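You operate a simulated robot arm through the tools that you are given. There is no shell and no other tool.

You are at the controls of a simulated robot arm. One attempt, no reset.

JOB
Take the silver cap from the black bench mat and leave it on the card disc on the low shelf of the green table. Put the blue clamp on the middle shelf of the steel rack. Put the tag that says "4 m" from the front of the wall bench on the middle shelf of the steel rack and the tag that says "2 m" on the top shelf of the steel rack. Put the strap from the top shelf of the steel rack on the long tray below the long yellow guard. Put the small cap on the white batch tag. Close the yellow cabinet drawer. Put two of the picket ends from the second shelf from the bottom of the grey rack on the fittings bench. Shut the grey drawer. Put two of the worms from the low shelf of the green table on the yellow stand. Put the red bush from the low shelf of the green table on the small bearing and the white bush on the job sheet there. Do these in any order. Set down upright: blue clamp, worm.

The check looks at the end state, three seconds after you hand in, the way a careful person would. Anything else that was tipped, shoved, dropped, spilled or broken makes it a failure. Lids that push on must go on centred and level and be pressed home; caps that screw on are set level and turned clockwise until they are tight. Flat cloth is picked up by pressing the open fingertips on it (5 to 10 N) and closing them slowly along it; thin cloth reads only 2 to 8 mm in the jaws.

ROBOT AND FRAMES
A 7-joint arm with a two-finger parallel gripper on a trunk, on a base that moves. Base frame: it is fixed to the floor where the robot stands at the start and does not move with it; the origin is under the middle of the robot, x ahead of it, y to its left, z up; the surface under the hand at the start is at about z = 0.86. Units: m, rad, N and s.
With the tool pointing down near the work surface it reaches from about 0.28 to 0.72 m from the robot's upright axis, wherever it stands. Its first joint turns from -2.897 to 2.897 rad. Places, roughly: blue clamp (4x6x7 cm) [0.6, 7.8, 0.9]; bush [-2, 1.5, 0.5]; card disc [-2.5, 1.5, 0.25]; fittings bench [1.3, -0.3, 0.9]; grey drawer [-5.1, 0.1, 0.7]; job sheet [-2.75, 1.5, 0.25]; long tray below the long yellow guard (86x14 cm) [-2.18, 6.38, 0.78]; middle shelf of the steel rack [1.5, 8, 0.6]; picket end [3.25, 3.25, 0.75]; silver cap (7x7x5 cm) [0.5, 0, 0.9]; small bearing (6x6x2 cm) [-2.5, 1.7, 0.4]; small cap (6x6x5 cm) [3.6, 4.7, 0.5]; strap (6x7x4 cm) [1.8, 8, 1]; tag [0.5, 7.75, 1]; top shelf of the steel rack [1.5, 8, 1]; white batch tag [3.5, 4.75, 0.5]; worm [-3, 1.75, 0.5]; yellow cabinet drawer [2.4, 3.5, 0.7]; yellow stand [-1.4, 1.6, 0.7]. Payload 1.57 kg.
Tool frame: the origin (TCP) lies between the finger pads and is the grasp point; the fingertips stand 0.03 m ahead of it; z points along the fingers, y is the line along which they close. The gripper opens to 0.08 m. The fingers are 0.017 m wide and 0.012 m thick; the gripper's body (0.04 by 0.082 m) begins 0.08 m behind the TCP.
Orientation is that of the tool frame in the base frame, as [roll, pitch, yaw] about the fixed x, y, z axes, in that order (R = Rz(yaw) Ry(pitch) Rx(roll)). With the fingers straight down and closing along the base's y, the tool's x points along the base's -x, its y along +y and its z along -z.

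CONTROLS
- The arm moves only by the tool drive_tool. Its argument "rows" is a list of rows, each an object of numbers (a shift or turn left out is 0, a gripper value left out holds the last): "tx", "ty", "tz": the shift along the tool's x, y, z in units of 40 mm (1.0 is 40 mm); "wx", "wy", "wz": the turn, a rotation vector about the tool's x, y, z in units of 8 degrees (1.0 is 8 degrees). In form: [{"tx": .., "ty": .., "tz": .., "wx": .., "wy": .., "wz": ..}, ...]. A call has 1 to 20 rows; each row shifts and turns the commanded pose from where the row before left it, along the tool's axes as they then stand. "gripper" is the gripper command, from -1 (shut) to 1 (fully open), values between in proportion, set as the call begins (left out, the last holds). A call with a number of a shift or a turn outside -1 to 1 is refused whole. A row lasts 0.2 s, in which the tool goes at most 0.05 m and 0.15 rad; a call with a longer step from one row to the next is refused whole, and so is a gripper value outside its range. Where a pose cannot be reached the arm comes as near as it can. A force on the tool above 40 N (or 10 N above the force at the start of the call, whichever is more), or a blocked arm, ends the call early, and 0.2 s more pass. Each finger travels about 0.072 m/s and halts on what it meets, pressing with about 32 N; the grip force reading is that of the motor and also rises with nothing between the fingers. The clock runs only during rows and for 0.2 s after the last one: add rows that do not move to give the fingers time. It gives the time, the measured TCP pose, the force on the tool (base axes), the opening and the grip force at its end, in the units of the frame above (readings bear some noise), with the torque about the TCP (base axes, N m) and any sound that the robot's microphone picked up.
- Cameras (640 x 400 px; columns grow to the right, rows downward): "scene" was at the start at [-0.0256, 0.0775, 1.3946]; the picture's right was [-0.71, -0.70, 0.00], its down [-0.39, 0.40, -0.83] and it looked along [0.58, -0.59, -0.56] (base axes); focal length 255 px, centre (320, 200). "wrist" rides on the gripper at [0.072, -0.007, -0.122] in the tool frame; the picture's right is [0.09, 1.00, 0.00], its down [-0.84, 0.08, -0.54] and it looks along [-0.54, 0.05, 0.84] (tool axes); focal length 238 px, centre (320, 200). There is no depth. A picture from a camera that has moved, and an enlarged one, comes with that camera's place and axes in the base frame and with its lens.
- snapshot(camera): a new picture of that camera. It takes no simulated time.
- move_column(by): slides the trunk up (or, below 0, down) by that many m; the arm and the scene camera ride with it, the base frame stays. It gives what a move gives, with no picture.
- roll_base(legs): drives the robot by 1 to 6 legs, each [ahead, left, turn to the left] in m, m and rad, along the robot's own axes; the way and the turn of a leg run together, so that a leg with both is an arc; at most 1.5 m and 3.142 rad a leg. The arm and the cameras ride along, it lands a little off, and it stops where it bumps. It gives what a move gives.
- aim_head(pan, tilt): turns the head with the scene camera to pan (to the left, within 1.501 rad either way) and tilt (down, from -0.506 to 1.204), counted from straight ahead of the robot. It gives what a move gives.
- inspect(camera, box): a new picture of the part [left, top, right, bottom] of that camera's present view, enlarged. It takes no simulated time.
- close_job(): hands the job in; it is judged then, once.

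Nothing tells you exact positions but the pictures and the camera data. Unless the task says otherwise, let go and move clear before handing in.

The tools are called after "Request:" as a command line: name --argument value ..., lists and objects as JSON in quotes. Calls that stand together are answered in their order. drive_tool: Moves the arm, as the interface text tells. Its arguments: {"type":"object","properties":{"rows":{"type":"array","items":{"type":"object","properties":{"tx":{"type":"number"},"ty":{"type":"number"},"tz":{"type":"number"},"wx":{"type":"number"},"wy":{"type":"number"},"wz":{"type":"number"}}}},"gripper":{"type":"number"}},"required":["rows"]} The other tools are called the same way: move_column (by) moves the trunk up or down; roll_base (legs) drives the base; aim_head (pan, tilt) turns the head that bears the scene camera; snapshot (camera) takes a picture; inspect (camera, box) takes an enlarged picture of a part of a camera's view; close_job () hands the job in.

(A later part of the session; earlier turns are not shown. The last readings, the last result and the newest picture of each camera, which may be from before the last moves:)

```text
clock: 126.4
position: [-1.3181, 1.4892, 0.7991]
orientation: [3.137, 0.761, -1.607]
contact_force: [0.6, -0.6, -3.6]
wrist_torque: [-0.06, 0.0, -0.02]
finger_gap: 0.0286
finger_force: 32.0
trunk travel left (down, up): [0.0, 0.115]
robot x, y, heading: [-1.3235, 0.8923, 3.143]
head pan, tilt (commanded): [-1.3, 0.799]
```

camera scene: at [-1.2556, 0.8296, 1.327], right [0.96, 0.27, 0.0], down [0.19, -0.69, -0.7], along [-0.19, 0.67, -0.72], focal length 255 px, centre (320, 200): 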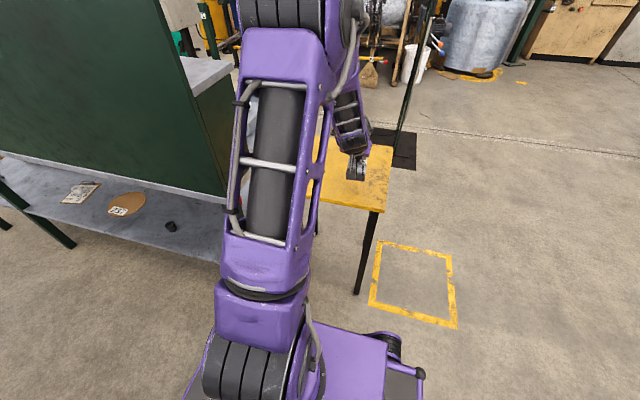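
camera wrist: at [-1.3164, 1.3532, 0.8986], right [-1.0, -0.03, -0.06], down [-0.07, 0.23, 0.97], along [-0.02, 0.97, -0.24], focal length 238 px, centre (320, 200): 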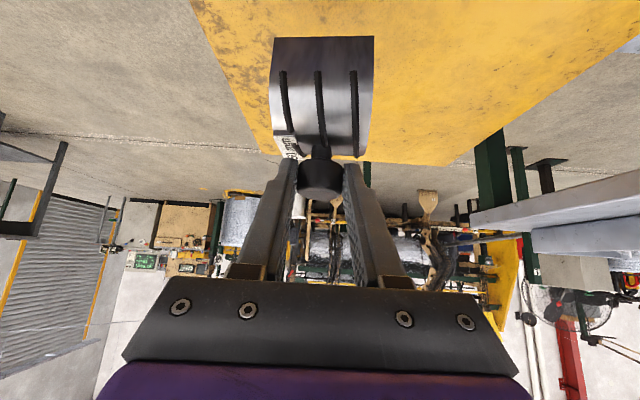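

Request:
drive_tool --rows '[{"tx": 0.052, "tz": 0.054}, {}]'

Request:
drive_tool --rows '[{"tx": 0.052, "tz": 0.054}, {}]'

Request:
inspect --camera "wrist" --box '[200, 0, 440, 150]'

```text
clock: 127.0
position: [-1.3179, 1.488, 0.7957]
orientation: [3.139, 0.761, -1.607]
contact_force: [0.6, -0.7, -3.5]
wrist_torque: [-0.06, -0.02, 0.01]
finger_gap: 0.0291
finger_force: 32.2
trunk travel left (down, up): [0.0, 0.115]
robot x, y, heading: [-1.3255, 0.8886, 3.142]
head pan, tilt (commanded): [-1.3, 0.799]
```

```text
clock: 127.6
position: [-1.3195, 1.4888, 0.794]
orientation: [3.137, 0.762, -1.607]
contact_force: [-0.5, -0.1, -3.6]
wrist_torque: [-0.02, 0.0, 0.0]
finger_gap: 0.0291
finger_force: 31.8
trunk travel left (down, up): [0.0, 0.115]
robot x, y, heading: [-1.328, 0.8898, 3.138]
head pan, tilt (commanded): [-1.3, 0.799]
```

```text
2.67 times, centred on (320, 75) of wrist
camera zoom: at [-1.3169, 1.3527, 0.8325], right [-1.0, -0.03, -0.06], down [-0.07, 0.23, 0.97], along [-0.02, 0.97, -0.24], focal length 636 px, centre (320, 533)
```

zoom: 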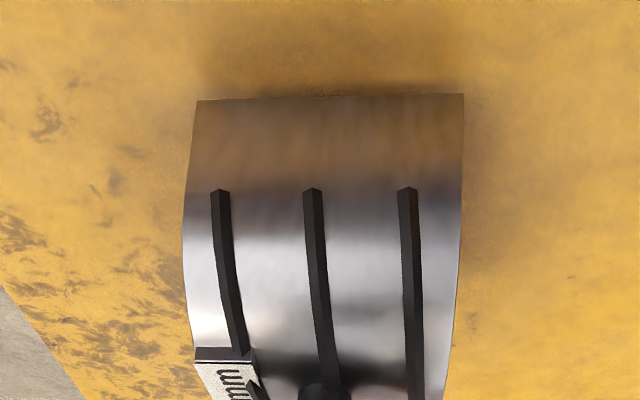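

Request:
drive_tool --rows '[{"tx": 0.045, "tz": 0.047}, {}]'

Request:
drive_tool --rows '[{"tx": 0.045, "tz": 0.047}, {}]'

Request:
drive_tool --rows '[{"tx": 0.045, "tz": 0.047}, {}]'

```text
clock: 128.2
position: [-1.3185, 1.489, 0.7914]
orientation: [3.138, 0.76, -1.608]
contact_force: [-0.2, 0.1, -3.6]
wrist_torque: [-0.05, 0.03, -0.01]
finger_gap: 0.0291
finger_force: 31.4
trunk travel left (down, up): [0.0, 0.115]
robot x, y, heading: [-1.3247, 0.8929, 3.142]
head pan, tilt (commanded): [-1.3, 0.799]
```

```text
clock: 128.8
position: [-1.3189, 1.4893, 0.789]
orientation: [3.139, 0.762, -1.607]
contact_force: [-0.6, -0.7, 3.3]
wrist_torque: [-0.31, -0.17, -0.09]
finger_gap: 0.0292
finger_force: 31.7
trunk travel left (down, up): [0.0, 0.115]
robot x, y, heading: [-1.3245, 0.891, 3.143]
head pan, tilt (commanded): [-1.3, 0.799]
```

```text
clock: 129.4
position: [-1.3201, 1.4901, 0.7892]
orientation: [3.137, 0.768, -1.607]
contact_force: [-0.3, -6.5, 20.8]
wrist_torque: [-0.18, -0.12, -0.14]
finger_gap: 0.0291
finger_force: 32.1
trunk travel left (down, up): [0.0, 0.115]
robot x, y, heading: [-1.3267, 0.886, 3.148]
head pan, tilt (commanded): [-1.3, 0.799]
```

The worm is firmly on the stand. I ease the load, open and back away.

Request:
drive_tool --rows '[{"tx": -0.035, "tz": -0.036}, {}]'

Request:
drive_tool --rows '[{}, {}, {}]' --gripper 1

Request:
drive_tool --rows '[{"tz": -0.5}, {"tz": -0.9}, {"tz": -0.9}, {}]'

Request:
snapshot --camera "wrist"

```text
clock: 130.0
position: [-1.3187, 1.4893, 0.7907]
orientation: [3.137, 0.765, -1.607]
contact_force: [-1.1, 3.4, 10.0]
wrist_torque: [0.96, -0.15, 0.01]
finger_gap: 0.0292
finger_force: 31.6
trunk travel left (down, up): [0.0, 0.115]
robot x, y, heading: [-1.3261, 0.8881, 3.14]
head pan, tilt (commanded): [-1.3, 0.799]
```

```text
clock: 130.8
position: [-1.3185, 1.4887, 0.7882]
orientation: [3.14, 0.763, -1.609]
contact_force: [-0.5, 0.0, 0.5]
wrist_torque: [-0.01, -0.01, 0.0]
finger_gap: 0.0799
finger_force: 0.0
trunk travel left (down, up): [0.0, 0.115]
robot x, y, heading: [-1.3269, 0.8863, 3.14]
head pan, tilt (commanded): [-1.3, 0.799]
```

```text
clock: 131.8
position: [-1.3216, 1.4251, 0.8544]
orientation: [3.138, 0.761, -1.605]
contact_force: [0.4, 0.7, 0.6]
wrist_torque: [0.02, -0.01, 0.01]
finger_gap: 0.08
finger_force: 0.1
trunk travel left (down, up): [0.0, 0.115]
robot x, y, heading: [-1.3242, 0.8886, 3.139]
head pan, tilt (commanded): [-1.3, 0.799]
```

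```text
taken
camera wrist: at [-1.3188, 1.2886, 0.8935], right [-1.0, -0.03, -0.06], down [-0.07, 0.23, 0.97], along [-0.02, 0.97, -0.24], focal length 238 px, centre (320, 200)
```

wrist: 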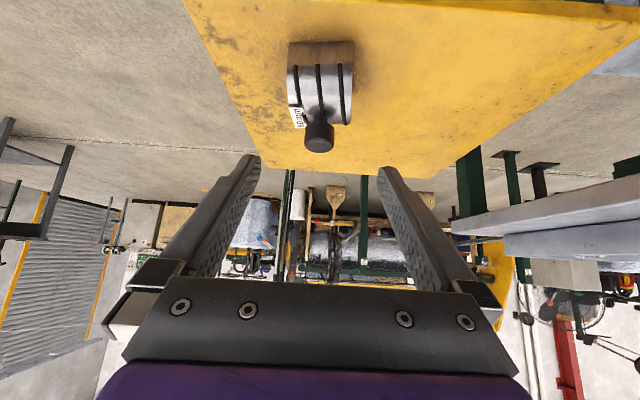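

The first worm stands upright on the stand. I withdraw and return for the 60 mm worm at about (-3.325, 1.368).

Request:
roll_base --legs '[[0, 0.245, 0]]'

Request:
drive_tool --rows '[{"tx": 0.715, "tz": 0.59}, {"tx": 0.715, "tz": 0.59}, {"tx": 0.715, "tz": 0.59}, {"tx": 0.715, "tz": 0.59}, {"tx": 0.715, "tz": 0.59}, {}]'

Request:
roll_base --legs '[[1.3, 0, 0], [0.7, 0, 0]]'

Request:
drive_tool --rows '[{"tz": 0.9}, {"tz": 0.9}, {"tz": 0.9}, {"tz": 0.9}, {}]'

Request:
snapshot --camera "wrist"

```text
clock: 134.8
position: [-1.3205, 1.179, 0.8547]
orientation: [3.139, 0.761, -1.609]
contact_force: [0.6, -0.2, 0.2]
wrist_torque: [0.04, -0.03, 0.02]
finger_gap: 0.0802
finger_force: 0.0
trunk travel left (down, up): [0.0, 0.115]
robot x, y, heading: [-1.3276, 0.6436, 3.141]
head pan, tilt (commanded): [-1.3, 0.799]
```

```text
clock: 136.2
position: [-1.3225, 1.1573, 0.6694]
orientation: [3.138, 0.761, -1.607]
contact_force: [0.4, 0.4, 0.2]
wrist_torque: [0.02, 0.01, -0.01]
finger_gap: 0.08
finger_force: 0.0
trunk travel left (down, up): [0.0, 0.115]
robot x, y, heading: [-1.3266, 0.6461, 3.136]
head pan, tilt (commanded): [-1.3, 0.799]
```

```text
clock: 146.1
position: [-3.3096, 1.166, 0.6693]
orientation: [3.138, 0.762, -1.614]
contact_force: [1.6, 0.4, 0.7]
wrist_torque: [0.01, 0.02, 0.02]
finger_gap: 0.0801
finger_force: 0.0
trunk travel left (down, up): [0.0, 0.115]
robot x, y, heading: [-3.3187, 0.6529, 3.139]
head pan, tilt (commanded): [-1.3, 0.799]
```

```text
clock: 147.3
position: [-3.3062, 1.2653, 0.5645]
orientation: [3.138, 0.762, -1.611]
contact_force: [-1.0, -0.1, 0.1]
wrist_torque: [-0.01, -0.01, 0.0]
finger_gap: 0.0799
finger_force: 0.0
trunk travel left (down, up): [0.0, 0.115]
robot x, y, heading: [-3.3175, 0.652, 3.134]
head pan, tilt (commanded): [-1.3, 0.799]
```

```text
taken
camera wrist: at [-3.3057, 1.1295, 0.6033], right [-1.0, -0.03, -0.06], down [-0.07, 0.23, 0.97], along [-0.01, 0.97, -0.24], focal length 238 px, centre (320, 200)
```

wrist: 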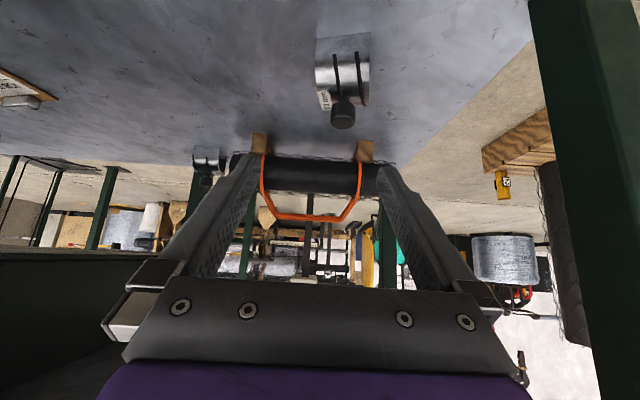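

Request:
drive_tool --rows '[{"tx": 0.12, "tz": 0.87, "ty": 0.29}, {"tx": 0.12, "tz": 0.87, "ty": 0.29}, {"tx": 0.12, "tz": 0.87}, {}]'

Request:
inspect --camera "wrist" --box '[220, 80, 420, 205]'

```text
clock: 148.3
position: [-3.3274, 1.3269, 0.4795]
orientation: [3.139, 0.76, -1.613]
contact_force: [0.1, -0.3, -1.1]
wrist_torque: [-0.02, -0.01, -0.01]
finger_gap: 0.0802
finger_force: 0.1
trunk travel left (down, up): [0.0, 0.115]
robot x, y, heading: [-3.3123, 0.6539, 3.135]
head pan, tilt (commanded): [-1.3, 0.799]
```

```text
3.20 times, centred on (320, 142) of wrist
camera zoom: at [-3.3257, 1.1908, 0.5181], right [-1.0, -0.03, -0.06], down [-0.07, 0.23, 0.97], along [-0.01, 0.97, -0.24], focal length 763 px, centre (320, 384)
```

zoom: 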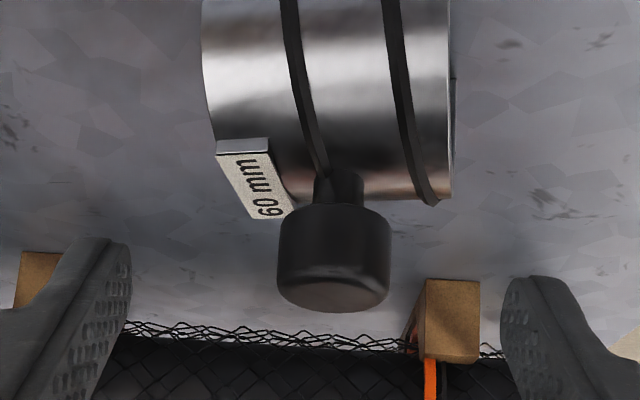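

Request:
drive_tool --rows '[{"tz": 0.5, "ty": 0.04, "tx": -0.02}, {"tz": 0.5, "ty": 0.04, "tx": -0.02}, {}]'

Request:
inspect --camera "wrist" --box '[220, 100, 420, 225]'

```text
clock: 149.1
position: [-3.3302, 1.3547, 0.4521]
orientation: [3.138, 0.76, -1.612]
contact_force: [-0.1, -0.3, -0.3]
wrist_torque: [0.0, -0.01, -0.01]
finger_gap: 0.0798
finger_force: 0.0
trunk travel left (down, up): [0.0, 0.115]
robot x, y, heading: [-3.3168, 0.6535, 3.134]
head pan, tilt (commanded): [-1.3, 0.799]
```

```text
3.20 times, centred on (320, 162) of wrist
camera zoom: at [-3.3287, 1.2193, 0.4907], right [-1.0, -0.03, -0.06], down [-0.07, 0.23, 0.97], along [-0.01, 0.97, -0.24], focal length 763 px, centre (320, 320)
```

zoom: 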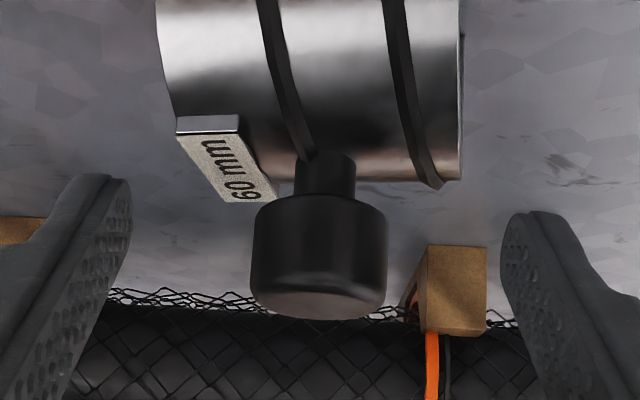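

Request:
drive_tool --rows '[{"tz": 0.13, "ty": 0.0}, {}]'

Request:
drive_tool --rows '[{}, {}, {}, {}]' --gripper -1

Request:
inspect --camera "wrist" --box '[200, 60, 440, 210]'

```text
clock: 149.7
position: [-3.3307, 1.3598, 0.4494]
orientation: [3.14, 0.761, -1.614]
contact_force: [0.6, 0.4, 0.2]
wrist_torque: [-0.02, 0.01, 0.0]
finger_gap: 0.08
finger_force: 0.0
trunk travel left (down, up): [0.0, 0.115]
robot x, y, heading: [-3.318, 0.6533, 3.138]
head pan, tilt (commanded): [-1.3, 0.799]
```

```text
clock: 150.7
position: [-3.3297, 1.3595, 0.4487]
orientation: [3.138, 0.761, -1.611]
contact_force: [-0.9, 0.4, -0.2]
wrist_torque: [0.13, -0.03, 0.05]
finger_gap: 0.0286
finger_force: 32.1
trunk travel left (down, up): [0.0, 0.115]
robot x, y, heading: [-3.3157, 0.6536, 3.133]
head pan, tilt (commanded): [-1.3, 0.799]
```

```text
2.67 times, centred on (320, 135) of wrist
camera zoom: at [-3.3287, 1.223, 0.4872], right [-1.0, -0.03, -0.06], down [-0.07, 0.23, 0.97], along [-0.01, 0.97, -0.24], focal length 636 px, centre (320, 373)
```

zoom: 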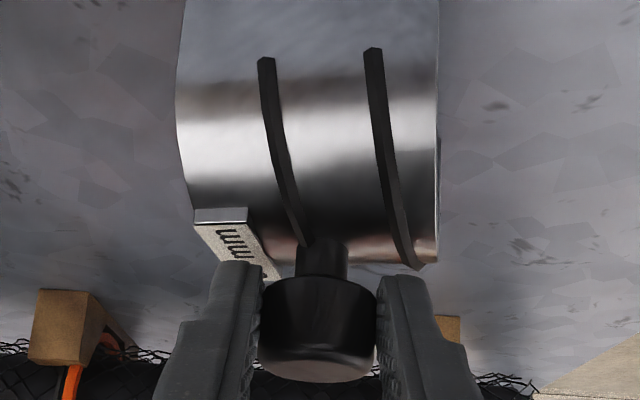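

Request:
drive_tool --rows '[{"tx": -0.3, "tz": -0.32}, {"tx": -0.3, "tz": -0.32}, {"tz": -0.9}, {"tz": -0.9}, {"tz": -0.9}, {"tz": -0.9}, {"tz": -0.9}, {"tz": -0.9}, {"tz": -0.9}, {}]'

Request:
snapshot --camera "wrist"

```text
clock: 152.9
position: [-3.3359, 1.1835, 0.6666]
orientation: [3.139, 0.76, -1.609]
contact_force: [0.2, -0.4, -3.2]
wrist_torque: [-0.06, -0.03, 0.0]
finger_gap: 0.0285
finger_force: 31.7
trunk travel left (down, up): [0.0, 0.115]
robot x, y, heading: [-3.314, 0.6555, 3.132]
head pan, tilt (commanded): [-1.3, 0.799]
```

```text
taken
camera wrist: at [-3.3341, 1.0485, 0.7052], right [-1.0, -0.03, -0.06], down [-0.07, 0.23, 0.97], along [-0.01, 0.97, -0.24], focal length 238 px, centre (320, 200)
```

wrist: 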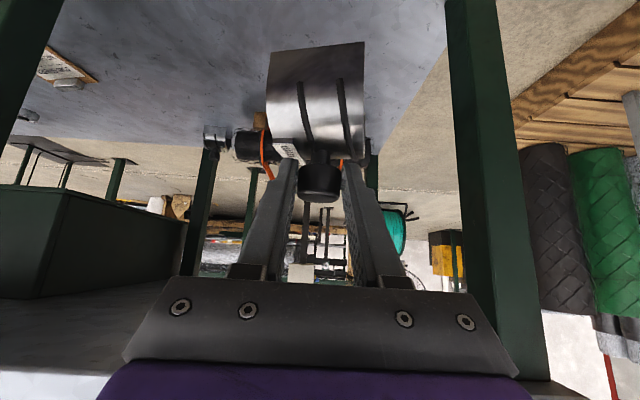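

Request:
drive_tool --rows '[{"tz": -0.6}, {"tz": -0.6}, {}]'

Request:
roll_base --legs '[[0, 0.02, 0.008], [-1.2, 0, 0], [-0.67, 0, 0]]'

Request:
drive_tool --rows '[{"tx": -0.963, "tz": -0.395}, {"tx": -0.963, "tz": -0.395}, {"tx": -0.963, "tz": -0.395}, {"tx": -0.963, "tz": -0.395}, {"tx": -0.3, "tz": 0.1}, {}]'

Request:
snapshot --camera "wrist"

```text
clock: 153.7
position: [-3.3364, 1.1526, 0.7006]
orientation: [3.137, 0.761, -1.613]
contact_force: [0.0, -0.1, -4.6]
wrist_torque: [-0.1, 0.02, -0.02]
finger_gap: 0.0287
finger_force: 32.2
trunk travel left (down, up): [0.0, 0.115]
robot x, y, heading: [-3.3157, 0.65, 3.133]
head pan, tilt (commanded): [-1.3, 0.799]
```

```text
clock: 163.6
position: [-1.4662, 1.1351, 0.6999]
orientation: [3.139, 0.761, -1.607]
contact_force: [-0.2, 0.5, -3.0]
wrist_torque: [-0.08, -0.02, 0.02]
finger_gap: 0.0288
finger_force: 32.3
trunk travel left (down, up): [0.0, 0.115]
robot x, y, heading: [-1.4433, 0.6373, -3.141]
head pan, tilt (commanded): [-1.3, 0.799]
```

```text
clock: 165.0
position: [-1.4644, 1.2166, 0.8578]
orientation: [3.138, 0.761, -1.607]
contact_force: [0.1, -0.5, -3.6]
wrist_torque: [-0.05, 0.03, 0.0]
finger_gap: 0.0286
finger_force: 32.0
trunk travel left (down, up): [0.0, 0.115]
robot x, y, heading: [-1.441, 0.6373, -3.139]
head pan, tilt (commanded): [-1.3, 0.799]
```

```text
taken
camera wrist: at [-1.4611, 1.08, 0.897], right [-1.0, -0.03, -0.06], down [-0.07, 0.23, 0.97], along [-0.02, 0.97, -0.24], focal length 238 px, centre (320, 200)
```

wrist: 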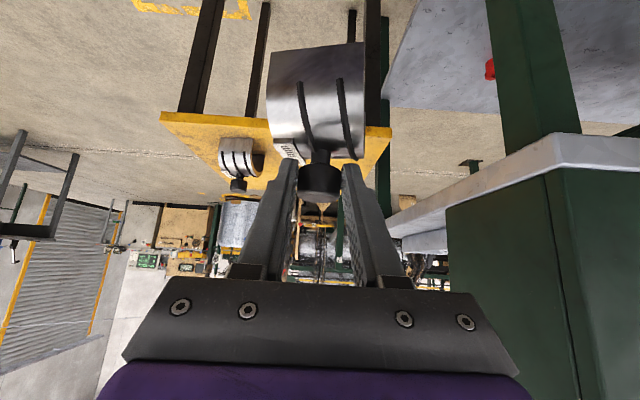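

Request:
roll_base --legs '[[0, -0.27, 0]]'

Request:
drive_tool --rows '[{"tx": 0.3, "tz": 0.31}, {"tx": 0.3, "tz": 0.31}, {"tx": 0.3, "tz": 0.31}, {}]'

Request:
snapshot --camera "wrist"

```text
clock: 168.2
position: [-1.4638, 1.4836, 0.8583]
orientation: [3.138, 0.76, -1.606]
contact_force: [0.1, -0.3, -3.8]
wrist_torque: [-0.07, -0.02, -0.01]
finger_gap: 0.0285
finger_force: 31.6
trunk travel left (down, up): [0.0, 0.115]
robot x, y, heading: [-1.4437, 0.905, -3.141]
head pan, tilt (commanded): [-1.3, 0.799]
```

```text
clock: 169.2
position: [-1.4644, 1.484, 0.8058]
orientation: [3.138, 0.761, -1.606]
contact_force: [0.2, -0.5, -3.6]
wrist_torque: [-0.1, -0.01, 0.0]
finger_gap: 0.0287
finger_force: 32.8
trunk travel left (down, up): [0.0, 0.115]
robot x, y, heading: [-1.4445, 0.9022, -3.141]
head pan, tilt (commanded): [-1.3, 0.799]
```

```text
taken
camera wrist: at [-1.462, 1.3479, 0.8452], right [-1.0, -0.03, -0.06], down [-0.07, 0.23, 0.97], along [-0.02, 0.97, -0.24], focal length 238 px, centre (320, 200)
```

wrist: 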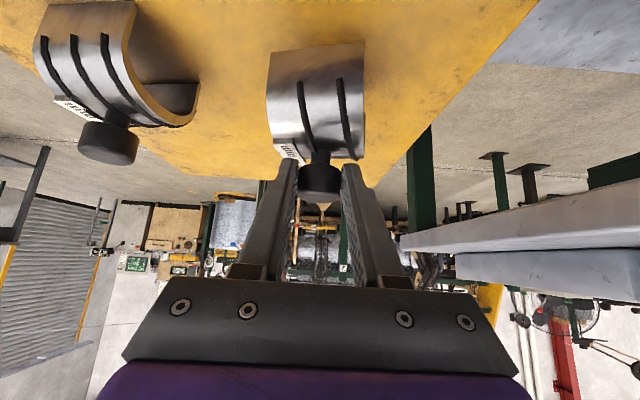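

Request:
drive_tool --rows '[{"tx": 0.1, "tz": 0.1}, {"tx": 0.1, "tz": 0.11}, {}]'

Request:
drive_tool --rows '[{"tx": 0.045, "tz": 0.047}, {}]'

Request:
drive_tool --rows '[{"tx": 0.045, "tz": 0.047}, {}]'

```text
clock: 170.0
position: [-1.4643, 1.4848, 0.7946]
orientation: [3.138, 0.761, -1.605]
contact_force: [-0.6, -0.7, -3.2]
wrist_torque: [-0.07, 0.03, 0.01]
finger_gap: 0.0284
finger_force: 32.2
trunk travel left (down, up): [0.0, 0.115]
robot x, y, heading: [-1.4393, 0.9053, -3.146]
head pan, tilt (commanded): [-1.3, 0.799]
```

```text
clock: 170.6
position: [-1.4636, 1.4843, 0.7933]
orientation: [3.139, 0.761, -1.605]
contact_force: [-1.3, 0.5, -3.5]
wrist_torque: [-0.1, 0.01, 0.03]
finger_gap: 0.0285
finger_force: 31.8
trunk travel left (down, up): [0.0, 0.115]
robot x, y, heading: [-1.4435, 0.9038, -3.141]
head pan, tilt (commanded): [-1.3, 0.799]
```

```text
clock: 171.2
position: [-1.4639, 1.4849, 0.789]
orientation: [3.138, 0.762, -1.605]
contact_force: [0.1, -0.6, -4.6]
wrist_torque: [-0.06, 0.0, -0.01]
finger_gap: 0.0287
finger_force: 31.8
trunk travel left (down, up): [0.0, 0.115]
robot x, y, heading: [-1.447, 0.9062, -3.143]
head pan, tilt (commanded): [-1.3, 0.799]
```

Request:
drive_tool --rows '[{"tx": 0.04, "tz": 0.042}, {}]'

Request:
drive_tool --rows '[{"tx": 0.035, "tz": 0.036}, {}]'

```text
clock: 171.8
position: [-1.4648, 1.483, 0.7883]
orientation: [3.137, 0.765, -1.607]
contact_force: [-0.6, -2.6, 9.2]
wrist_torque: [-0.59, -0.05, -0.01]
finger_gap: 0.0286
finger_force: 31.9
trunk travel left (down, up): [0.0, 0.115]
robot x, y, heading: [-1.4434, 0.9047, -3.141]
head pan, tilt (commanded): [-1.3, 0.799]
```

```text
clock: 172.4
position: [-1.4643, 1.4847, 0.7887]
orientation: [3.135, 0.769, -1.608]
contact_force: [-0.3, -5.6, 22.4]
wrist_torque: [0.4, -0.02, 0.01]
finger_gap: 0.0285
finger_force: 31.9
trunk travel left (down, up): [0.0, 0.115]
robot x, y, heading: [-1.4416, 0.9077, -3.138]
head pan, tilt (commanded): [-1.3, 0.799]
```

Contact is made; I ease up slightly, open and retreat.

Request:
drive_tool --rows '[{"tx": -0.04, "tz": -0.042}, {}]'

Request:
drive_tool --rows '[{}, {}, {}]' --gripper 1

Request:
drive_tool --rows '[{"tz": -0.5}, {"tz": -0.9}, {"tz": -0.9}, {}]'

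Request:
snapshot --camera "wrist"

```text
clock: 173.0
position: [-1.4635, 1.4842, 0.7894]
orientation: [3.137, 0.762, -1.605]
contact_force: [-1.5, 6.1, 10.9]
wrist_torque: [0.94, -0.01, 0.11]
finger_gap: 0.0287
finger_force: 32.8
trunk travel left (down, up): [0.0, 0.115]
robot x, y, heading: [-1.4427, 0.9043, -3.141]
head pan, tilt (commanded): [-1.3, 0.799]
```

```text
clock: 173.8
position: [-1.4635, 1.4844, 0.7867]
orientation: [3.137, 0.762, -1.605]
contact_force: [0.6, -0.4, -0.1]
wrist_torque: [0.03, 0.02, 0.0]
finger_gap: 0.0798
finger_force: 0.1
trunk travel left (down, up): [0.0, 0.115]
robot x, y, heading: [-1.4428, 0.9047, -3.139]
head pan, tilt (commanded): [-1.3, 0.799]
```

```text
clock: 174.8
position: [-1.4656, 1.4195, 0.8547]
orientation: [3.138, 0.762, -1.606]
contact_force: [-0.3, 0.1, 1.1]
wrist_torque: [-0.01, 0.0, 0.0]
finger_gap: 0.0799
finger_force: 0.0
trunk travel left (down, up): [0.0, 0.115]
robot x, y, heading: [-1.44, 0.9053, -3.142]
head pan, tilt (commanded): [-1.3, 0.799]
```

```text
taken
camera wrist: at [-1.464, 1.2841, 0.8928], right [-1.0, -0.03, -0.06], down [-0.07, 0.24, 0.97], along [-0.02, 0.97, -0.24], focal length 238 px, centre (320, 200)
```

wrist: 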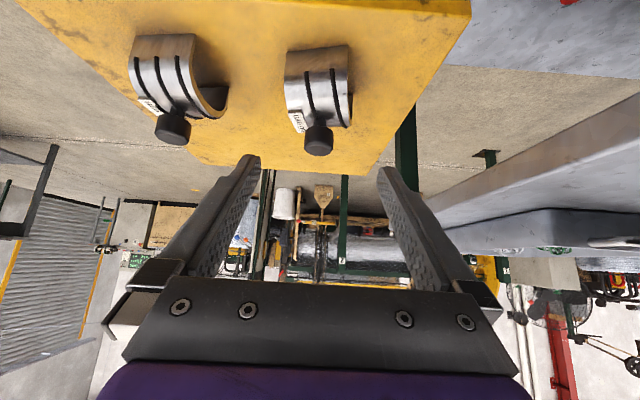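

Both worms stand upright on the yellow stand. Next is the red bush and the bearing, which are easier from the table's far side, so I back out and drive around the stand.

Request:
roll_base --legs '[[0, 0.25, 0], [-0.8, 0, 0], [0, -1.5, 0], [0, 0, -3.13]]'

Request:
aim_head --pan 1.3 --tilt 0.6

Request:
snapshot --camera "scene"

Request:
aim_head --pan 0.3 --tilt 0.3

Request:
snapshot --camera "scene"

```text
clock: 203.3
position: [-0.6121, 1.6427, 0.854]
orientation: [3.138, 0.76, 1.558]
contact_force: [-0.4, 0.1, -0.1]
wrist_torque: [0.01, 0.0, 0.0]
finger_gap: 0.0803
finger_force: 0.1
trunk travel left (down, up): [0.0, 0.115]
robot x, y, heading: [-0.6451, 2.1583, 0.022]
head pan, tilt (commanded): [-1.3, 0.799]
```

```text
clock: 205.6
position: [-0.6116, 1.6431, 0.8534]
orientation: [3.138, 0.76, 1.558]
contact_force: [0.5, -0.4, 0.3]
wrist_torque: [-0.01, 0.03, -0.02]
finger_gap: 0.0798
finger_force: 0.0
trunk travel left (down, up): [0.0, 0.115]
robot x, y, heading: [-0.6463, 2.1567, 0.021]
head pan, tilt (commanded): [1.3, 0.6]
```

```text
taken
camera scene: at [-0.7173, 2.3802, 1.3439], right [0.97, -0.24, 0.0], down [-0.14, -0.55, -0.83], along [0.2, 0.8, -0.56], focal length 255 px, centre (320, 200)
```

scene: 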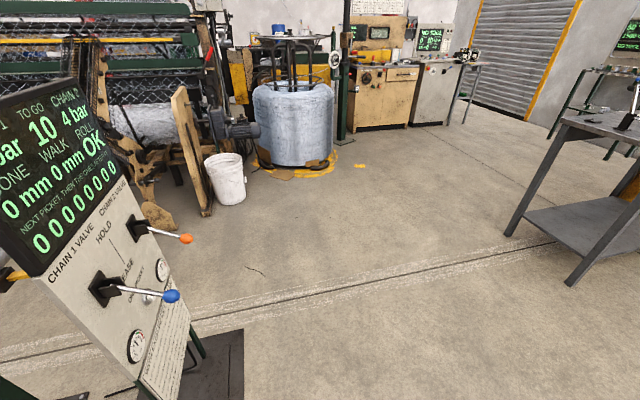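

```text
clock: 206.9
position: [-0.6118, 1.6422, 0.8534]
orientation: [3.139, 0.762, 1.56]
contact_force: [-0.5, -0.1, 0.2]
wrist_torque: [0.0, 0.0, -0.01]
finger_gap: 0.0802
finger_force: 0.0
trunk travel left (down, up): [0.0, 0.115]
robot x, y, heading: [-0.6446, 2.1515, 0.023]
head pan, tilt (commanded): [0.3, 0.3]
```

```text
taken
camera scene: at [-0.6504, 2.3243, 1.3713], right [0.32, -0.95, 0.0], down [-0.28, -0.09, -0.96], along [0.91, 0.31, -0.3], focal length 255 px, centre (320, 200)
```

scene: 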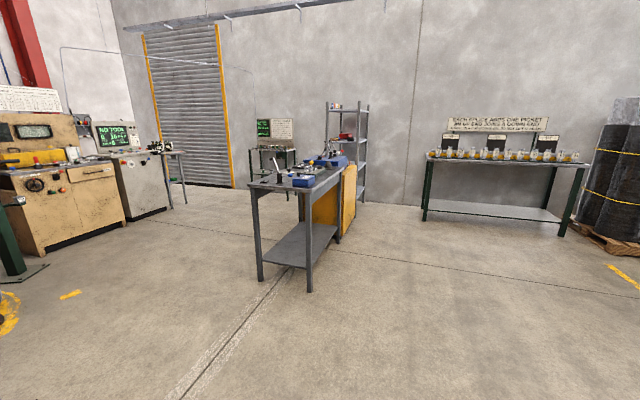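

I'm on the far side; a valve console with levers stands to my left, so I must keep clear of it. I raise the hand and bring it upright for driving, then back in along the table's rear.

Request:
drive_tool --rows '[{"tx": -0.133, "tz": -0.712, "wy": 0.91}, {"tx": -0.04, "tz": -0.724, "wy": 0.91}, {"tx": 0.05, "tz": -0.723, "wy": 0.91}, {"tx": 0.14, "tz": -0.711, "wy": 0.91}, {"tx": 0.23, "tz": -0.687, "wy": 0.91}, {"tx": 0.315, "tz": -0.653, "wy": 0.9}, {}]'

Request:
roll_base --legs '[[0, 0.24, -0.02], [-0.75, 0, 0]]'

Request:
snapshot --camera "wrist"

Request:
aim_head --pan -1.3 --tilt 0.7

Request:
snapshot --camera "scene"

```text
clock: 208.5
position: [-0.6109, 1.7379, 0.9996]
orientation: [3.138, -0.001, 1.562]
contact_force: [0.9, 0.4, 0.4]
wrist_torque: [-0.03, -0.01, -0.03]
finger_gap: 0.0801
finger_force: 0.0
trunk travel left (down, up): [0.0, 0.115]
robot x, y, heading: [-0.6477, 2.1613, 0.026]
head pan, tilt (commanded): [0.3, 0.3]
```

```text
clock: 215.1
position: [-1.3672, 1.9738, 0.9982]
orientation: [3.138, -0.002, 1.545]
contact_force: [0.4, 0.4, -0.2]
wrist_torque: [-0.03, 0.0, 0.03]
finger_gap: 0.08
finger_force: 0.0
trunk travel left (down, up): [0.0, 0.115]
robot x, y, heading: [-1.3955, 2.3947, 0.003]
head pan, tilt (commanded): [0.3, 0.3]
```

```text
taken
camera wrist: at [-1.3729, 2.0453, 1.1209], right [1.0, 0.07, 0.0], down [0.05, -0.84, 0.54], along [0.04, -0.54, -0.84], focal length 238 px, centre (320, 200)
```

wrist: 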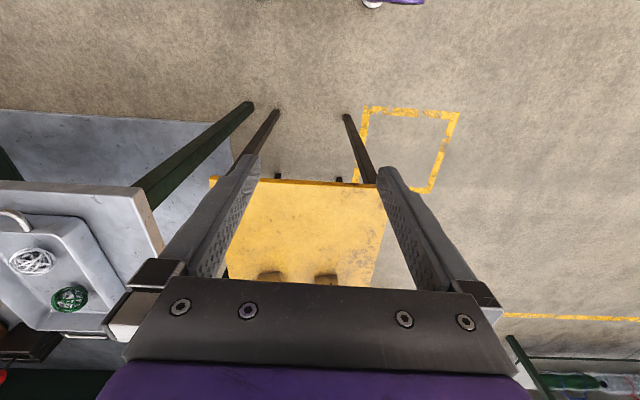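

```text
clock: 216.8
position: [-1.3679, 1.9731, 0.9984]
orientation: [3.141, 0.001, 1.545]
contact_force: [0.6, 1.5, 0.3]
wrist_torque: [0.03, 0.02, -0.01]
finger_gap: 0.0797
finger_force: 0.1
trunk travel left (down, up): [0.0, 0.115]
robot x, y, heading: [-1.3959, 2.3943, 0.008]
head pan, tilt (commanded): [-1.3, 0.7]
```

```text
taken
camera scene: at [-1.4624, 2.4507, 1.3353], right [-0.96, -0.27, 0.0], down [-0.18, 0.62, -0.77], along [0.21, -0.74, -0.64], focal length 255 px, centre (320, 200)
```

scene: 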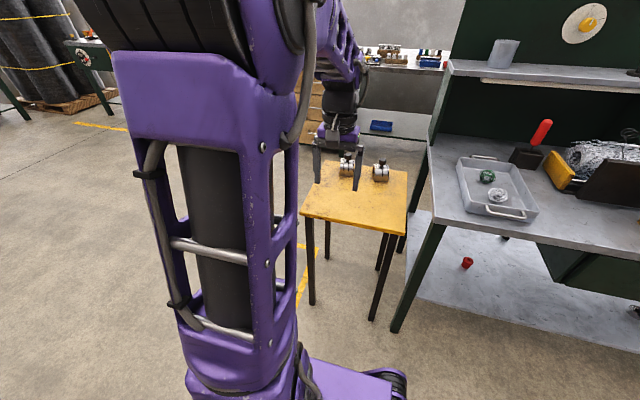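

From here the red bush is near (-1.91, 1.59) and the table's rear edge is near y = 1.81. I back up until level with the bush and lower the hand in front of the shelf.

Request:
roll_base --legs '[[-0.53, 0, 0]]'

Request:
drive_tool --rows '[{"tz": 0.9}, {"tz": 0.9}, {"tz": 0.9}, {"tz": 0.9}, {"tz": 0.9}, {"tz": 0.9}, {"tz": 0.9}, {"tz": 0.9}, {"tz": 0.9}, {}]'

Request:
snapshot --camera "wrist"

Request:
snapshot --camera "scene"

```text
clock: 219.8
position: [-1.8914, 1.9687, 0.9984]
orientation: [3.138, 0.0, 1.548]
contact_force: [1.0, 0.6, -0.6]
wrist_torque: [0.0, 0.0, 0.03]
finger_gap: 0.0801
finger_force: 0.1
trunk travel left (down, up): [0.0, 0.115]
robot x, y, heading: [-1.9186, 2.3896, 0.013]
head pan, tilt (commanded): [-1.3, 0.7]
```

```text
clock: 222.0
position: [-1.8888, 1.9679, 0.6754]
orientation: [3.137, 0.0, 1.545]
contact_force: [-0.4, 0.6, 0.5]
wrist_torque: [0.02, -0.01, -0.05]
finger_gap: 0.08
finger_force: 0.1
trunk travel left (down, up): [0.0, 0.115]
robot x, y, heading: [-1.923, 2.3859, 0.015]
head pan, tilt (commanded): [-1.3, 0.7]
```

```text
taken
camera wrist: at [-1.8943, 2.0412, 0.7968], right [1.0, 0.07, 0.0], down [0.06, -0.84, 0.54], along [0.04, -0.54, -0.84], focal length 238 px, centre (320, 200)
```

wrist: 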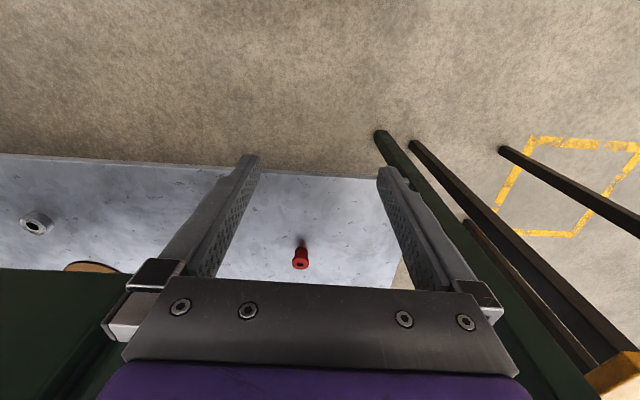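

```text
taken
camera scene: at [-1.987, 2.446, 1.3353], right [-0.96, -0.28, 0.0], down [-0.18, 0.62, -0.76], along [0.21, -0.73, -0.64], focal length 255 px, centre (320, 200)
```

scene: 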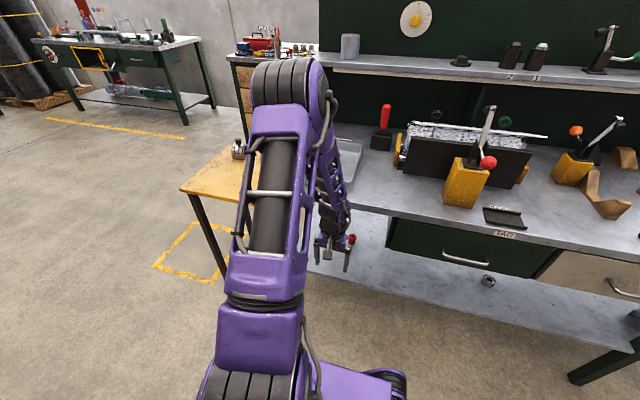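

A drawer hangs under the table top between x ≈ -2.05 and -2.6 with its bottom near z = 0.58, so I'll use a shallow approach of about 28° below horizontal for both pick and place. I tilt the hand now.

Request:
drive_tool --rows '[{"tx": -0.455, "tz": 0.539, "wy": -0.775}, {"tx": -0.394, "tz": 0.585, "wy": -0.775}, {"tx": -0.329, "tz": 0.624, "wy": -0.775}, {"tx": -0.26, "tz": 0.656, "wy": -0.775}, {"tx": -0.187, "tz": 0.68, "wy": -0.775}, {"tx": -0.113, "tz": 0.696, "wy": -0.775}, {"tx": -0.037, "tz": 0.704, "wy": -0.775}, {"tx": 0.039, "tz": 0.704, "wy": -0.775}, {"tx": 0.116, "tz": 0.695, "wy": -0.775}, {"tx": 0.19, "tz": 0.679, "wy": -0.775}, {}]'

Request:
snapshot --camera "wrist"

Request:
snapshot --camera "scene"

```text
clock: 224.4
position: [-1.8936, 1.786, 0.4594]
orientation: [3.135, 1.084, 1.543]
contact_force: [0.1, 0.2, -0.2]
wrist_torque: [0.01, -0.01, -0.04]
finger_gap: 0.0801
finger_force: 0.1
trunk travel left (down, up): [0.0, 0.115]
robot x, y, heading: [-1.9219, 2.3851, 0.009]
head pan, tilt (commanded): [-1.3, 0.7]
```

```text
taken
camera wrist: at [-1.8968, 1.9281, 0.4529], right [1.0, 0.02, -0.08], down [0.08, 0.09, 0.99], along [0.03, -1.0, 0.08], focal length 238 px, centre (320, 200)
```

wrist: 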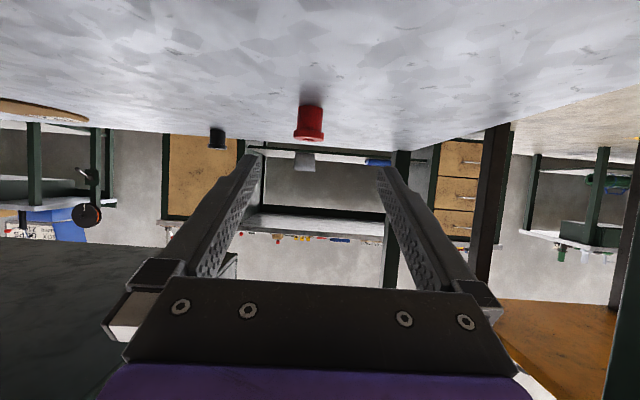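

```text
taken
camera scene: at [-1.987, 2.446, 1.3353], right [-0.96, -0.28, 0.0], down [-0.18, 0.62, -0.76], along [0.21, -0.73, -0.64], focal length 255 px, centre (320, 200)
```

scene: 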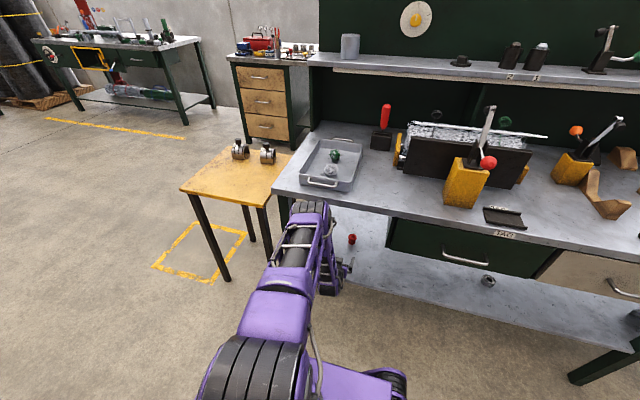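

Request:
drive_tool --rows '[{"tz": -0.7}, {"tz": -0.7}, {}]'

Request:
roll_base --legs '[[0, -0.15, 0]]'

Request:
inspect --camera "wrist" --box '[220, 60, 420, 185]'

```text
clock: 225.2
position: [-1.892, 1.8347, 0.4857]
orientation: [3.136, 1.082, 1.54]
contact_force: [-0.2, -0.3, -0.1]
wrist_torque: [0.0, -0.04, 0.03]
finger_gap: 0.08
finger_force: 0.1
trunk travel left (down, up): [0.0, 0.115]
robot x, y, heading: [-1.9203, 2.3869, 0.008]
head pan, tilt (commanded): [-1.3, 0.7]
```

```text
clock: 227.2
position: [-1.8901, 1.7053, 0.4843]
orientation: [3.139, 1.072, 1.546]
contact_force: [-0.6, 0.5, 0.7]
wrist_torque: [0.03, 0.02, 0.01]
finger_gap: 0.0803
finger_force: 0.1
trunk travel left (down, up): [0.0, 0.115]
robot x, y, heading: [-1.9199, 2.2458, 0.01]
head pan, tilt (commanded): [-1.3, 0.7]
stopped in leg 1: the robot was blocked; the commanded pose is now the measured one
```

```text
3.20 times, centred on (320, 122) of wrist
camera zoom: at [-1.8941, 1.8463, 0.4785], right [1.0, 0.02, -0.08], down [0.08, 0.07, 0.99], along [0.03, -1.0, 0.07], focal length 763 px, centre (320, 448)
```

zoom: 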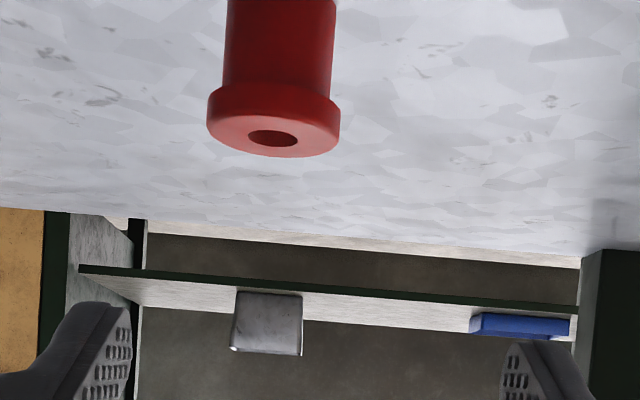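

The elbow grazed the table's rear rim when bent. I back off 5 cm and extend the arm first, since that tucks the elbow in, and then close the last few centimetres.

Request:
roll_base --legs '[[0, 0.05, 0]]'

Request:
drive_tool --rows '[{"tx": 0.163, "tz": 0.8, "ty": -0.1}, {"tx": 0.163, "tz": 0.8, "ty": -0.1}, {"tx": 0.163, "tz": 0.8, "ty": -0.1}, {}]'

Request:
inspect --camera "wrist" --box '[200, 60, 440, 210]'

Request:
snapshot --camera "scene"

```text
clock: 228.4
position: [-1.8914, 1.7528, 0.4805]
orientation: [3.139, 1.07, 1.545]
contact_force: [-0.4, -0.2, 0.8]
wrist_torque: [0.0, 0.01, -0.01]
finger_gap: 0.0801
finger_force: 0.1
trunk travel left (down, up): [0.0, 0.115]
robot x, y, heading: [-1.9187, 2.2968, 0.008]
head pan, tilt (commanded): [-1.3, 0.7]
```

```text
clock: 229.4
position: [-1.9059, 1.6777, 0.4154]
orientation: [3.139, 1.067, 1.547]
contact_force: [-0.1, -0.8, 0.1]
wrist_torque: [0.03, 0.0, 0.01]
finger_gap: 0.0799
finger_force: 0.1
trunk travel left (down, up): [0.0, 0.115]
robot x, y, heading: [-1.9238, 2.297, 0.015]
head pan, tilt (commanded): [-1.3, 0.7]
```

```text
2.67 times, centred on (320, 135) of wrist
camera zoom: at [-1.9089, 1.8196, 0.4126], right [1.0, 0.02, -0.08], down [0.08, 0.07, 0.99], along [0.03, -1.0, 0.07], focal length 636 px, centre (320, 373)
```

zoom: 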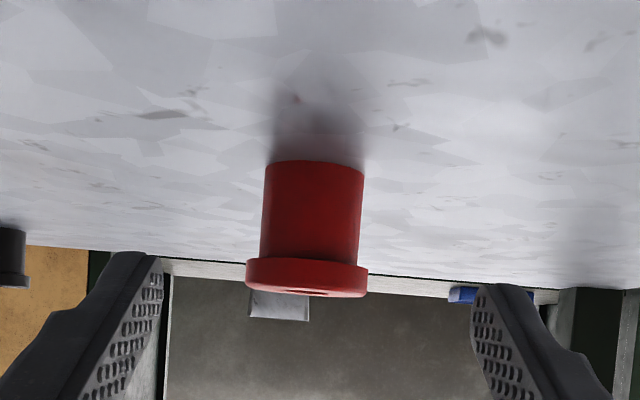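

```text
taken
camera scene: at [-1.9863, 2.3562, 1.3353], right [-0.96, -0.28, 0.0], down [-0.18, 0.62, -0.76], along [0.21, -0.73, -0.64], focal length 255 px, centre (320, 200)
```

scene: 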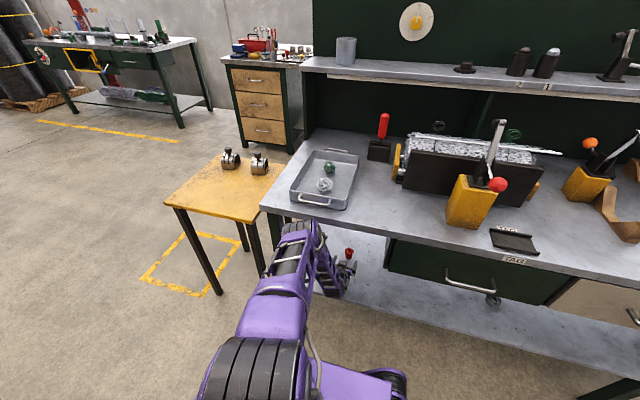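

Request:
roll_base --legs '[[0, -0.06, 0]]'

Request:
drive_tool --rows '[{"tx": 0.13, "tz": 0.25}, {"tx": 0.12, "tz": 0.25}, {}]'

Request:
inspect --camera "wrist" --box '[200, 80, 440, 230]'

```text
clock: 230.6
position: [-1.9055, 1.6326, 0.4096]
orientation: [-3.138, 1.052, 1.549]
contact_force: [0.1, 0.0, -0.5]
wrist_torque: [0.01, 0.02, 0.01]
finger_gap: 0.0798
finger_force: 0.0
trunk travel left (down, up): [0.0, 0.115]
robot x, y, heading: [-1.9181, 2.2468, 0.015]
head pan, tilt (commanded): [-1.3, 0.7]
stopped in leg 1: the robot was blocked; the commanded pose is now the measured one
```

```text
clock: 231.4
position: [-1.9068, 1.6196, 0.3906]
orientation: [-3.138, 1.054, 1.55]
contact_force: [-0.1, 0.3, -1.2]
wrist_torque: [-0.03, 0.01, 0.0]
finger_gap: 0.0801
finger_force: 0.1
trunk travel left (down, up): [0.0, 0.115]
robot x, y, heading: [-1.9219, 2.2475, 0.015]
head pan, tilt (commanded): [-1.3, 0.7]
```

```text
2.67 times, centred on (320, 155) of wrist
camera zoom: at [-1.9092, 1.7616, 0.3892], right [1.0, 0.02, -0.08], down [0.08, 0.06, 1.0], along [0.03, -1.0, 0.05], focal length 636 px, centre (320, 320)
```

zoom: 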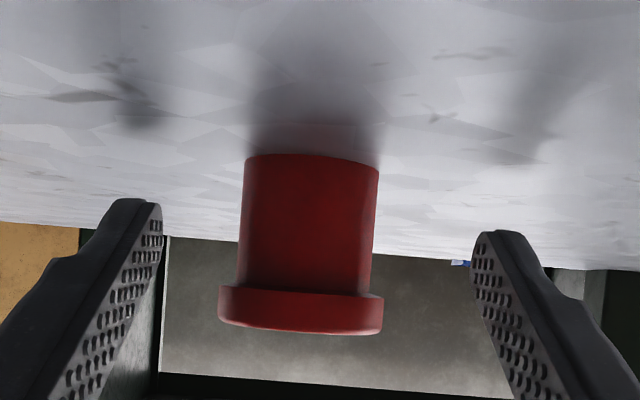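

Request:
inspect --camera "scene" --box '[200, 180, 440, 400]'

Request:
snapshot --camera "wrist"

```text
1.82 times, centred on (320, 290) of scene
camera zoom: at [-1.9858, 2.303, 1.3353], right [-0.96, -0.28, 0.0], down [-0.18, 0.62, -0.76], along [0.21, -0.73, -0.64], focal length 464 px, centre (320, 36)
```

zoom: 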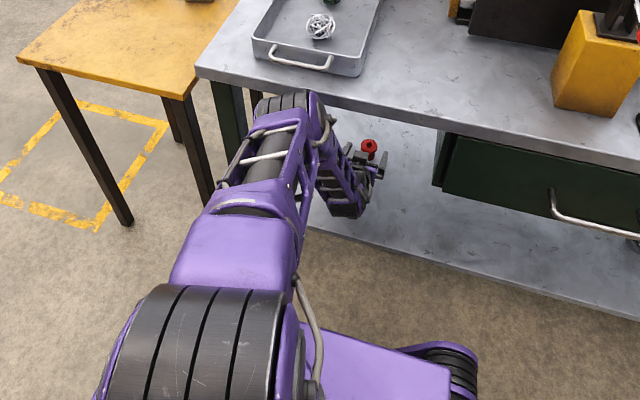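

```text
taken
camera wrist: at [-1.9092, 1.7616, 0.3892], right [1.0, 0.02, -0.08], down [0.08, 0.06, 1.0], along [0.03, -1.0, 0.05], focal length 238 px, centre (320, 200)
```

wrist: 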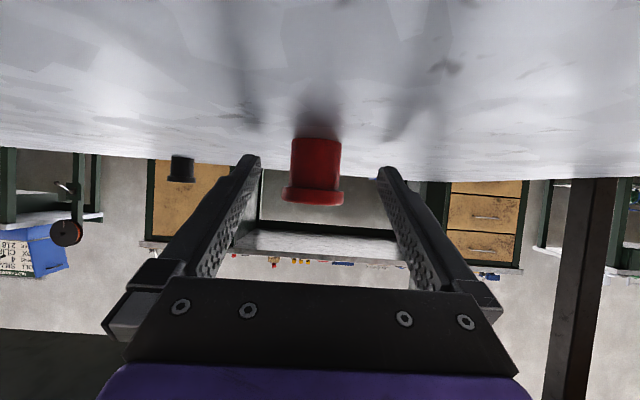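

The elbow, tucked out to one side, is what touches the table edge; the hand itself is nearly there. I make the last small move with the arm only.

Request:
drive_tool --rows '[{"tx": -0.12, "tz": 0.13, "ty": -0.03}, {"tx": -0.1, "tz": 0.13, "ty": -0.03}, {}, {}]'

Request:
inspect --camera "wrist" --box '[200, 80, 440, 230]'

```text
clock: 232.4
position: [-1.9086, 1.607, 0.3938]
orientation: [-3.138, 1.054, 1.55]
contact_force: [-0.5, -0.3, -0.3]
wrist_torque: [0.01, -0.02, 0.02]
finger_gap: 0.0802
finger_force: 0.1
trunk travel left (down, up): [0.0, 0.115]
robot x, y, heading: [-1.9209, 2.2461, 0.01]
head pan, tilt (commanded): [-1.3, 0.7]
```

```text
2.67 times, centred on (320, 155) of wrist
camera zoom: at [-1.9121, 1.7484, 0.3918], right [1.0, 0.02, -0.08], down [0.08, 0.06, 1.0], along [0.03, -1.0, 0.05], focal length 636 px, centre (320, 320)
```

zoom: 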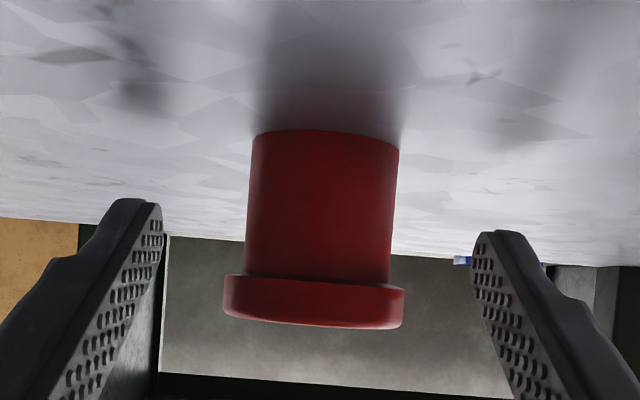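

Request:
drive_tool --rows '[{}, {}, {}, {}]' --gripper -1

Request:
snapshot --camera "wrist"

```text
clock: 233.4
position: [-1.9083, 1.6064, 0.3943]
orientation: [-3.137, 1.053, 1.552]
contact_force: [0.6, -0.6, -0.2]
wrist_torque: [0.0, 0.0, 0.04]
finger_gap: 0.0402
finger_force: 32.2
trunk travel left (down, up): [0.0, 0.115]
robot x, y, heading: [-1.9196, 2.2453, 0.011]
head pan, tilt (commanded): [-1.3, 0.7]
```

```text
taken
camera wrist: at [-1.9121, 1.7484, 0.3918], right [1.0, 0.02, -0.08], down [0.08, 0.06, 1.0], along [0.03, -1.0, 0.05], focal length 238 px, centre (320, 200)
```

wrist: 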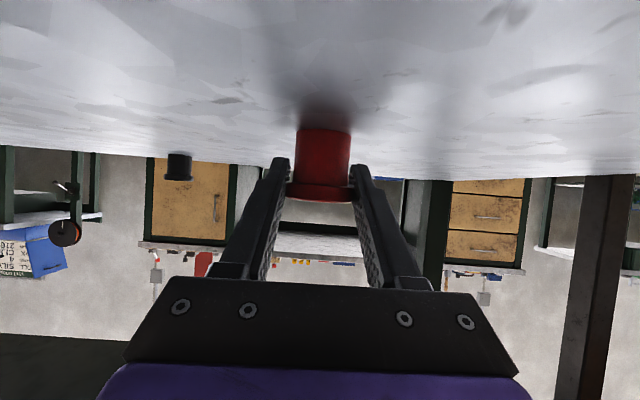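

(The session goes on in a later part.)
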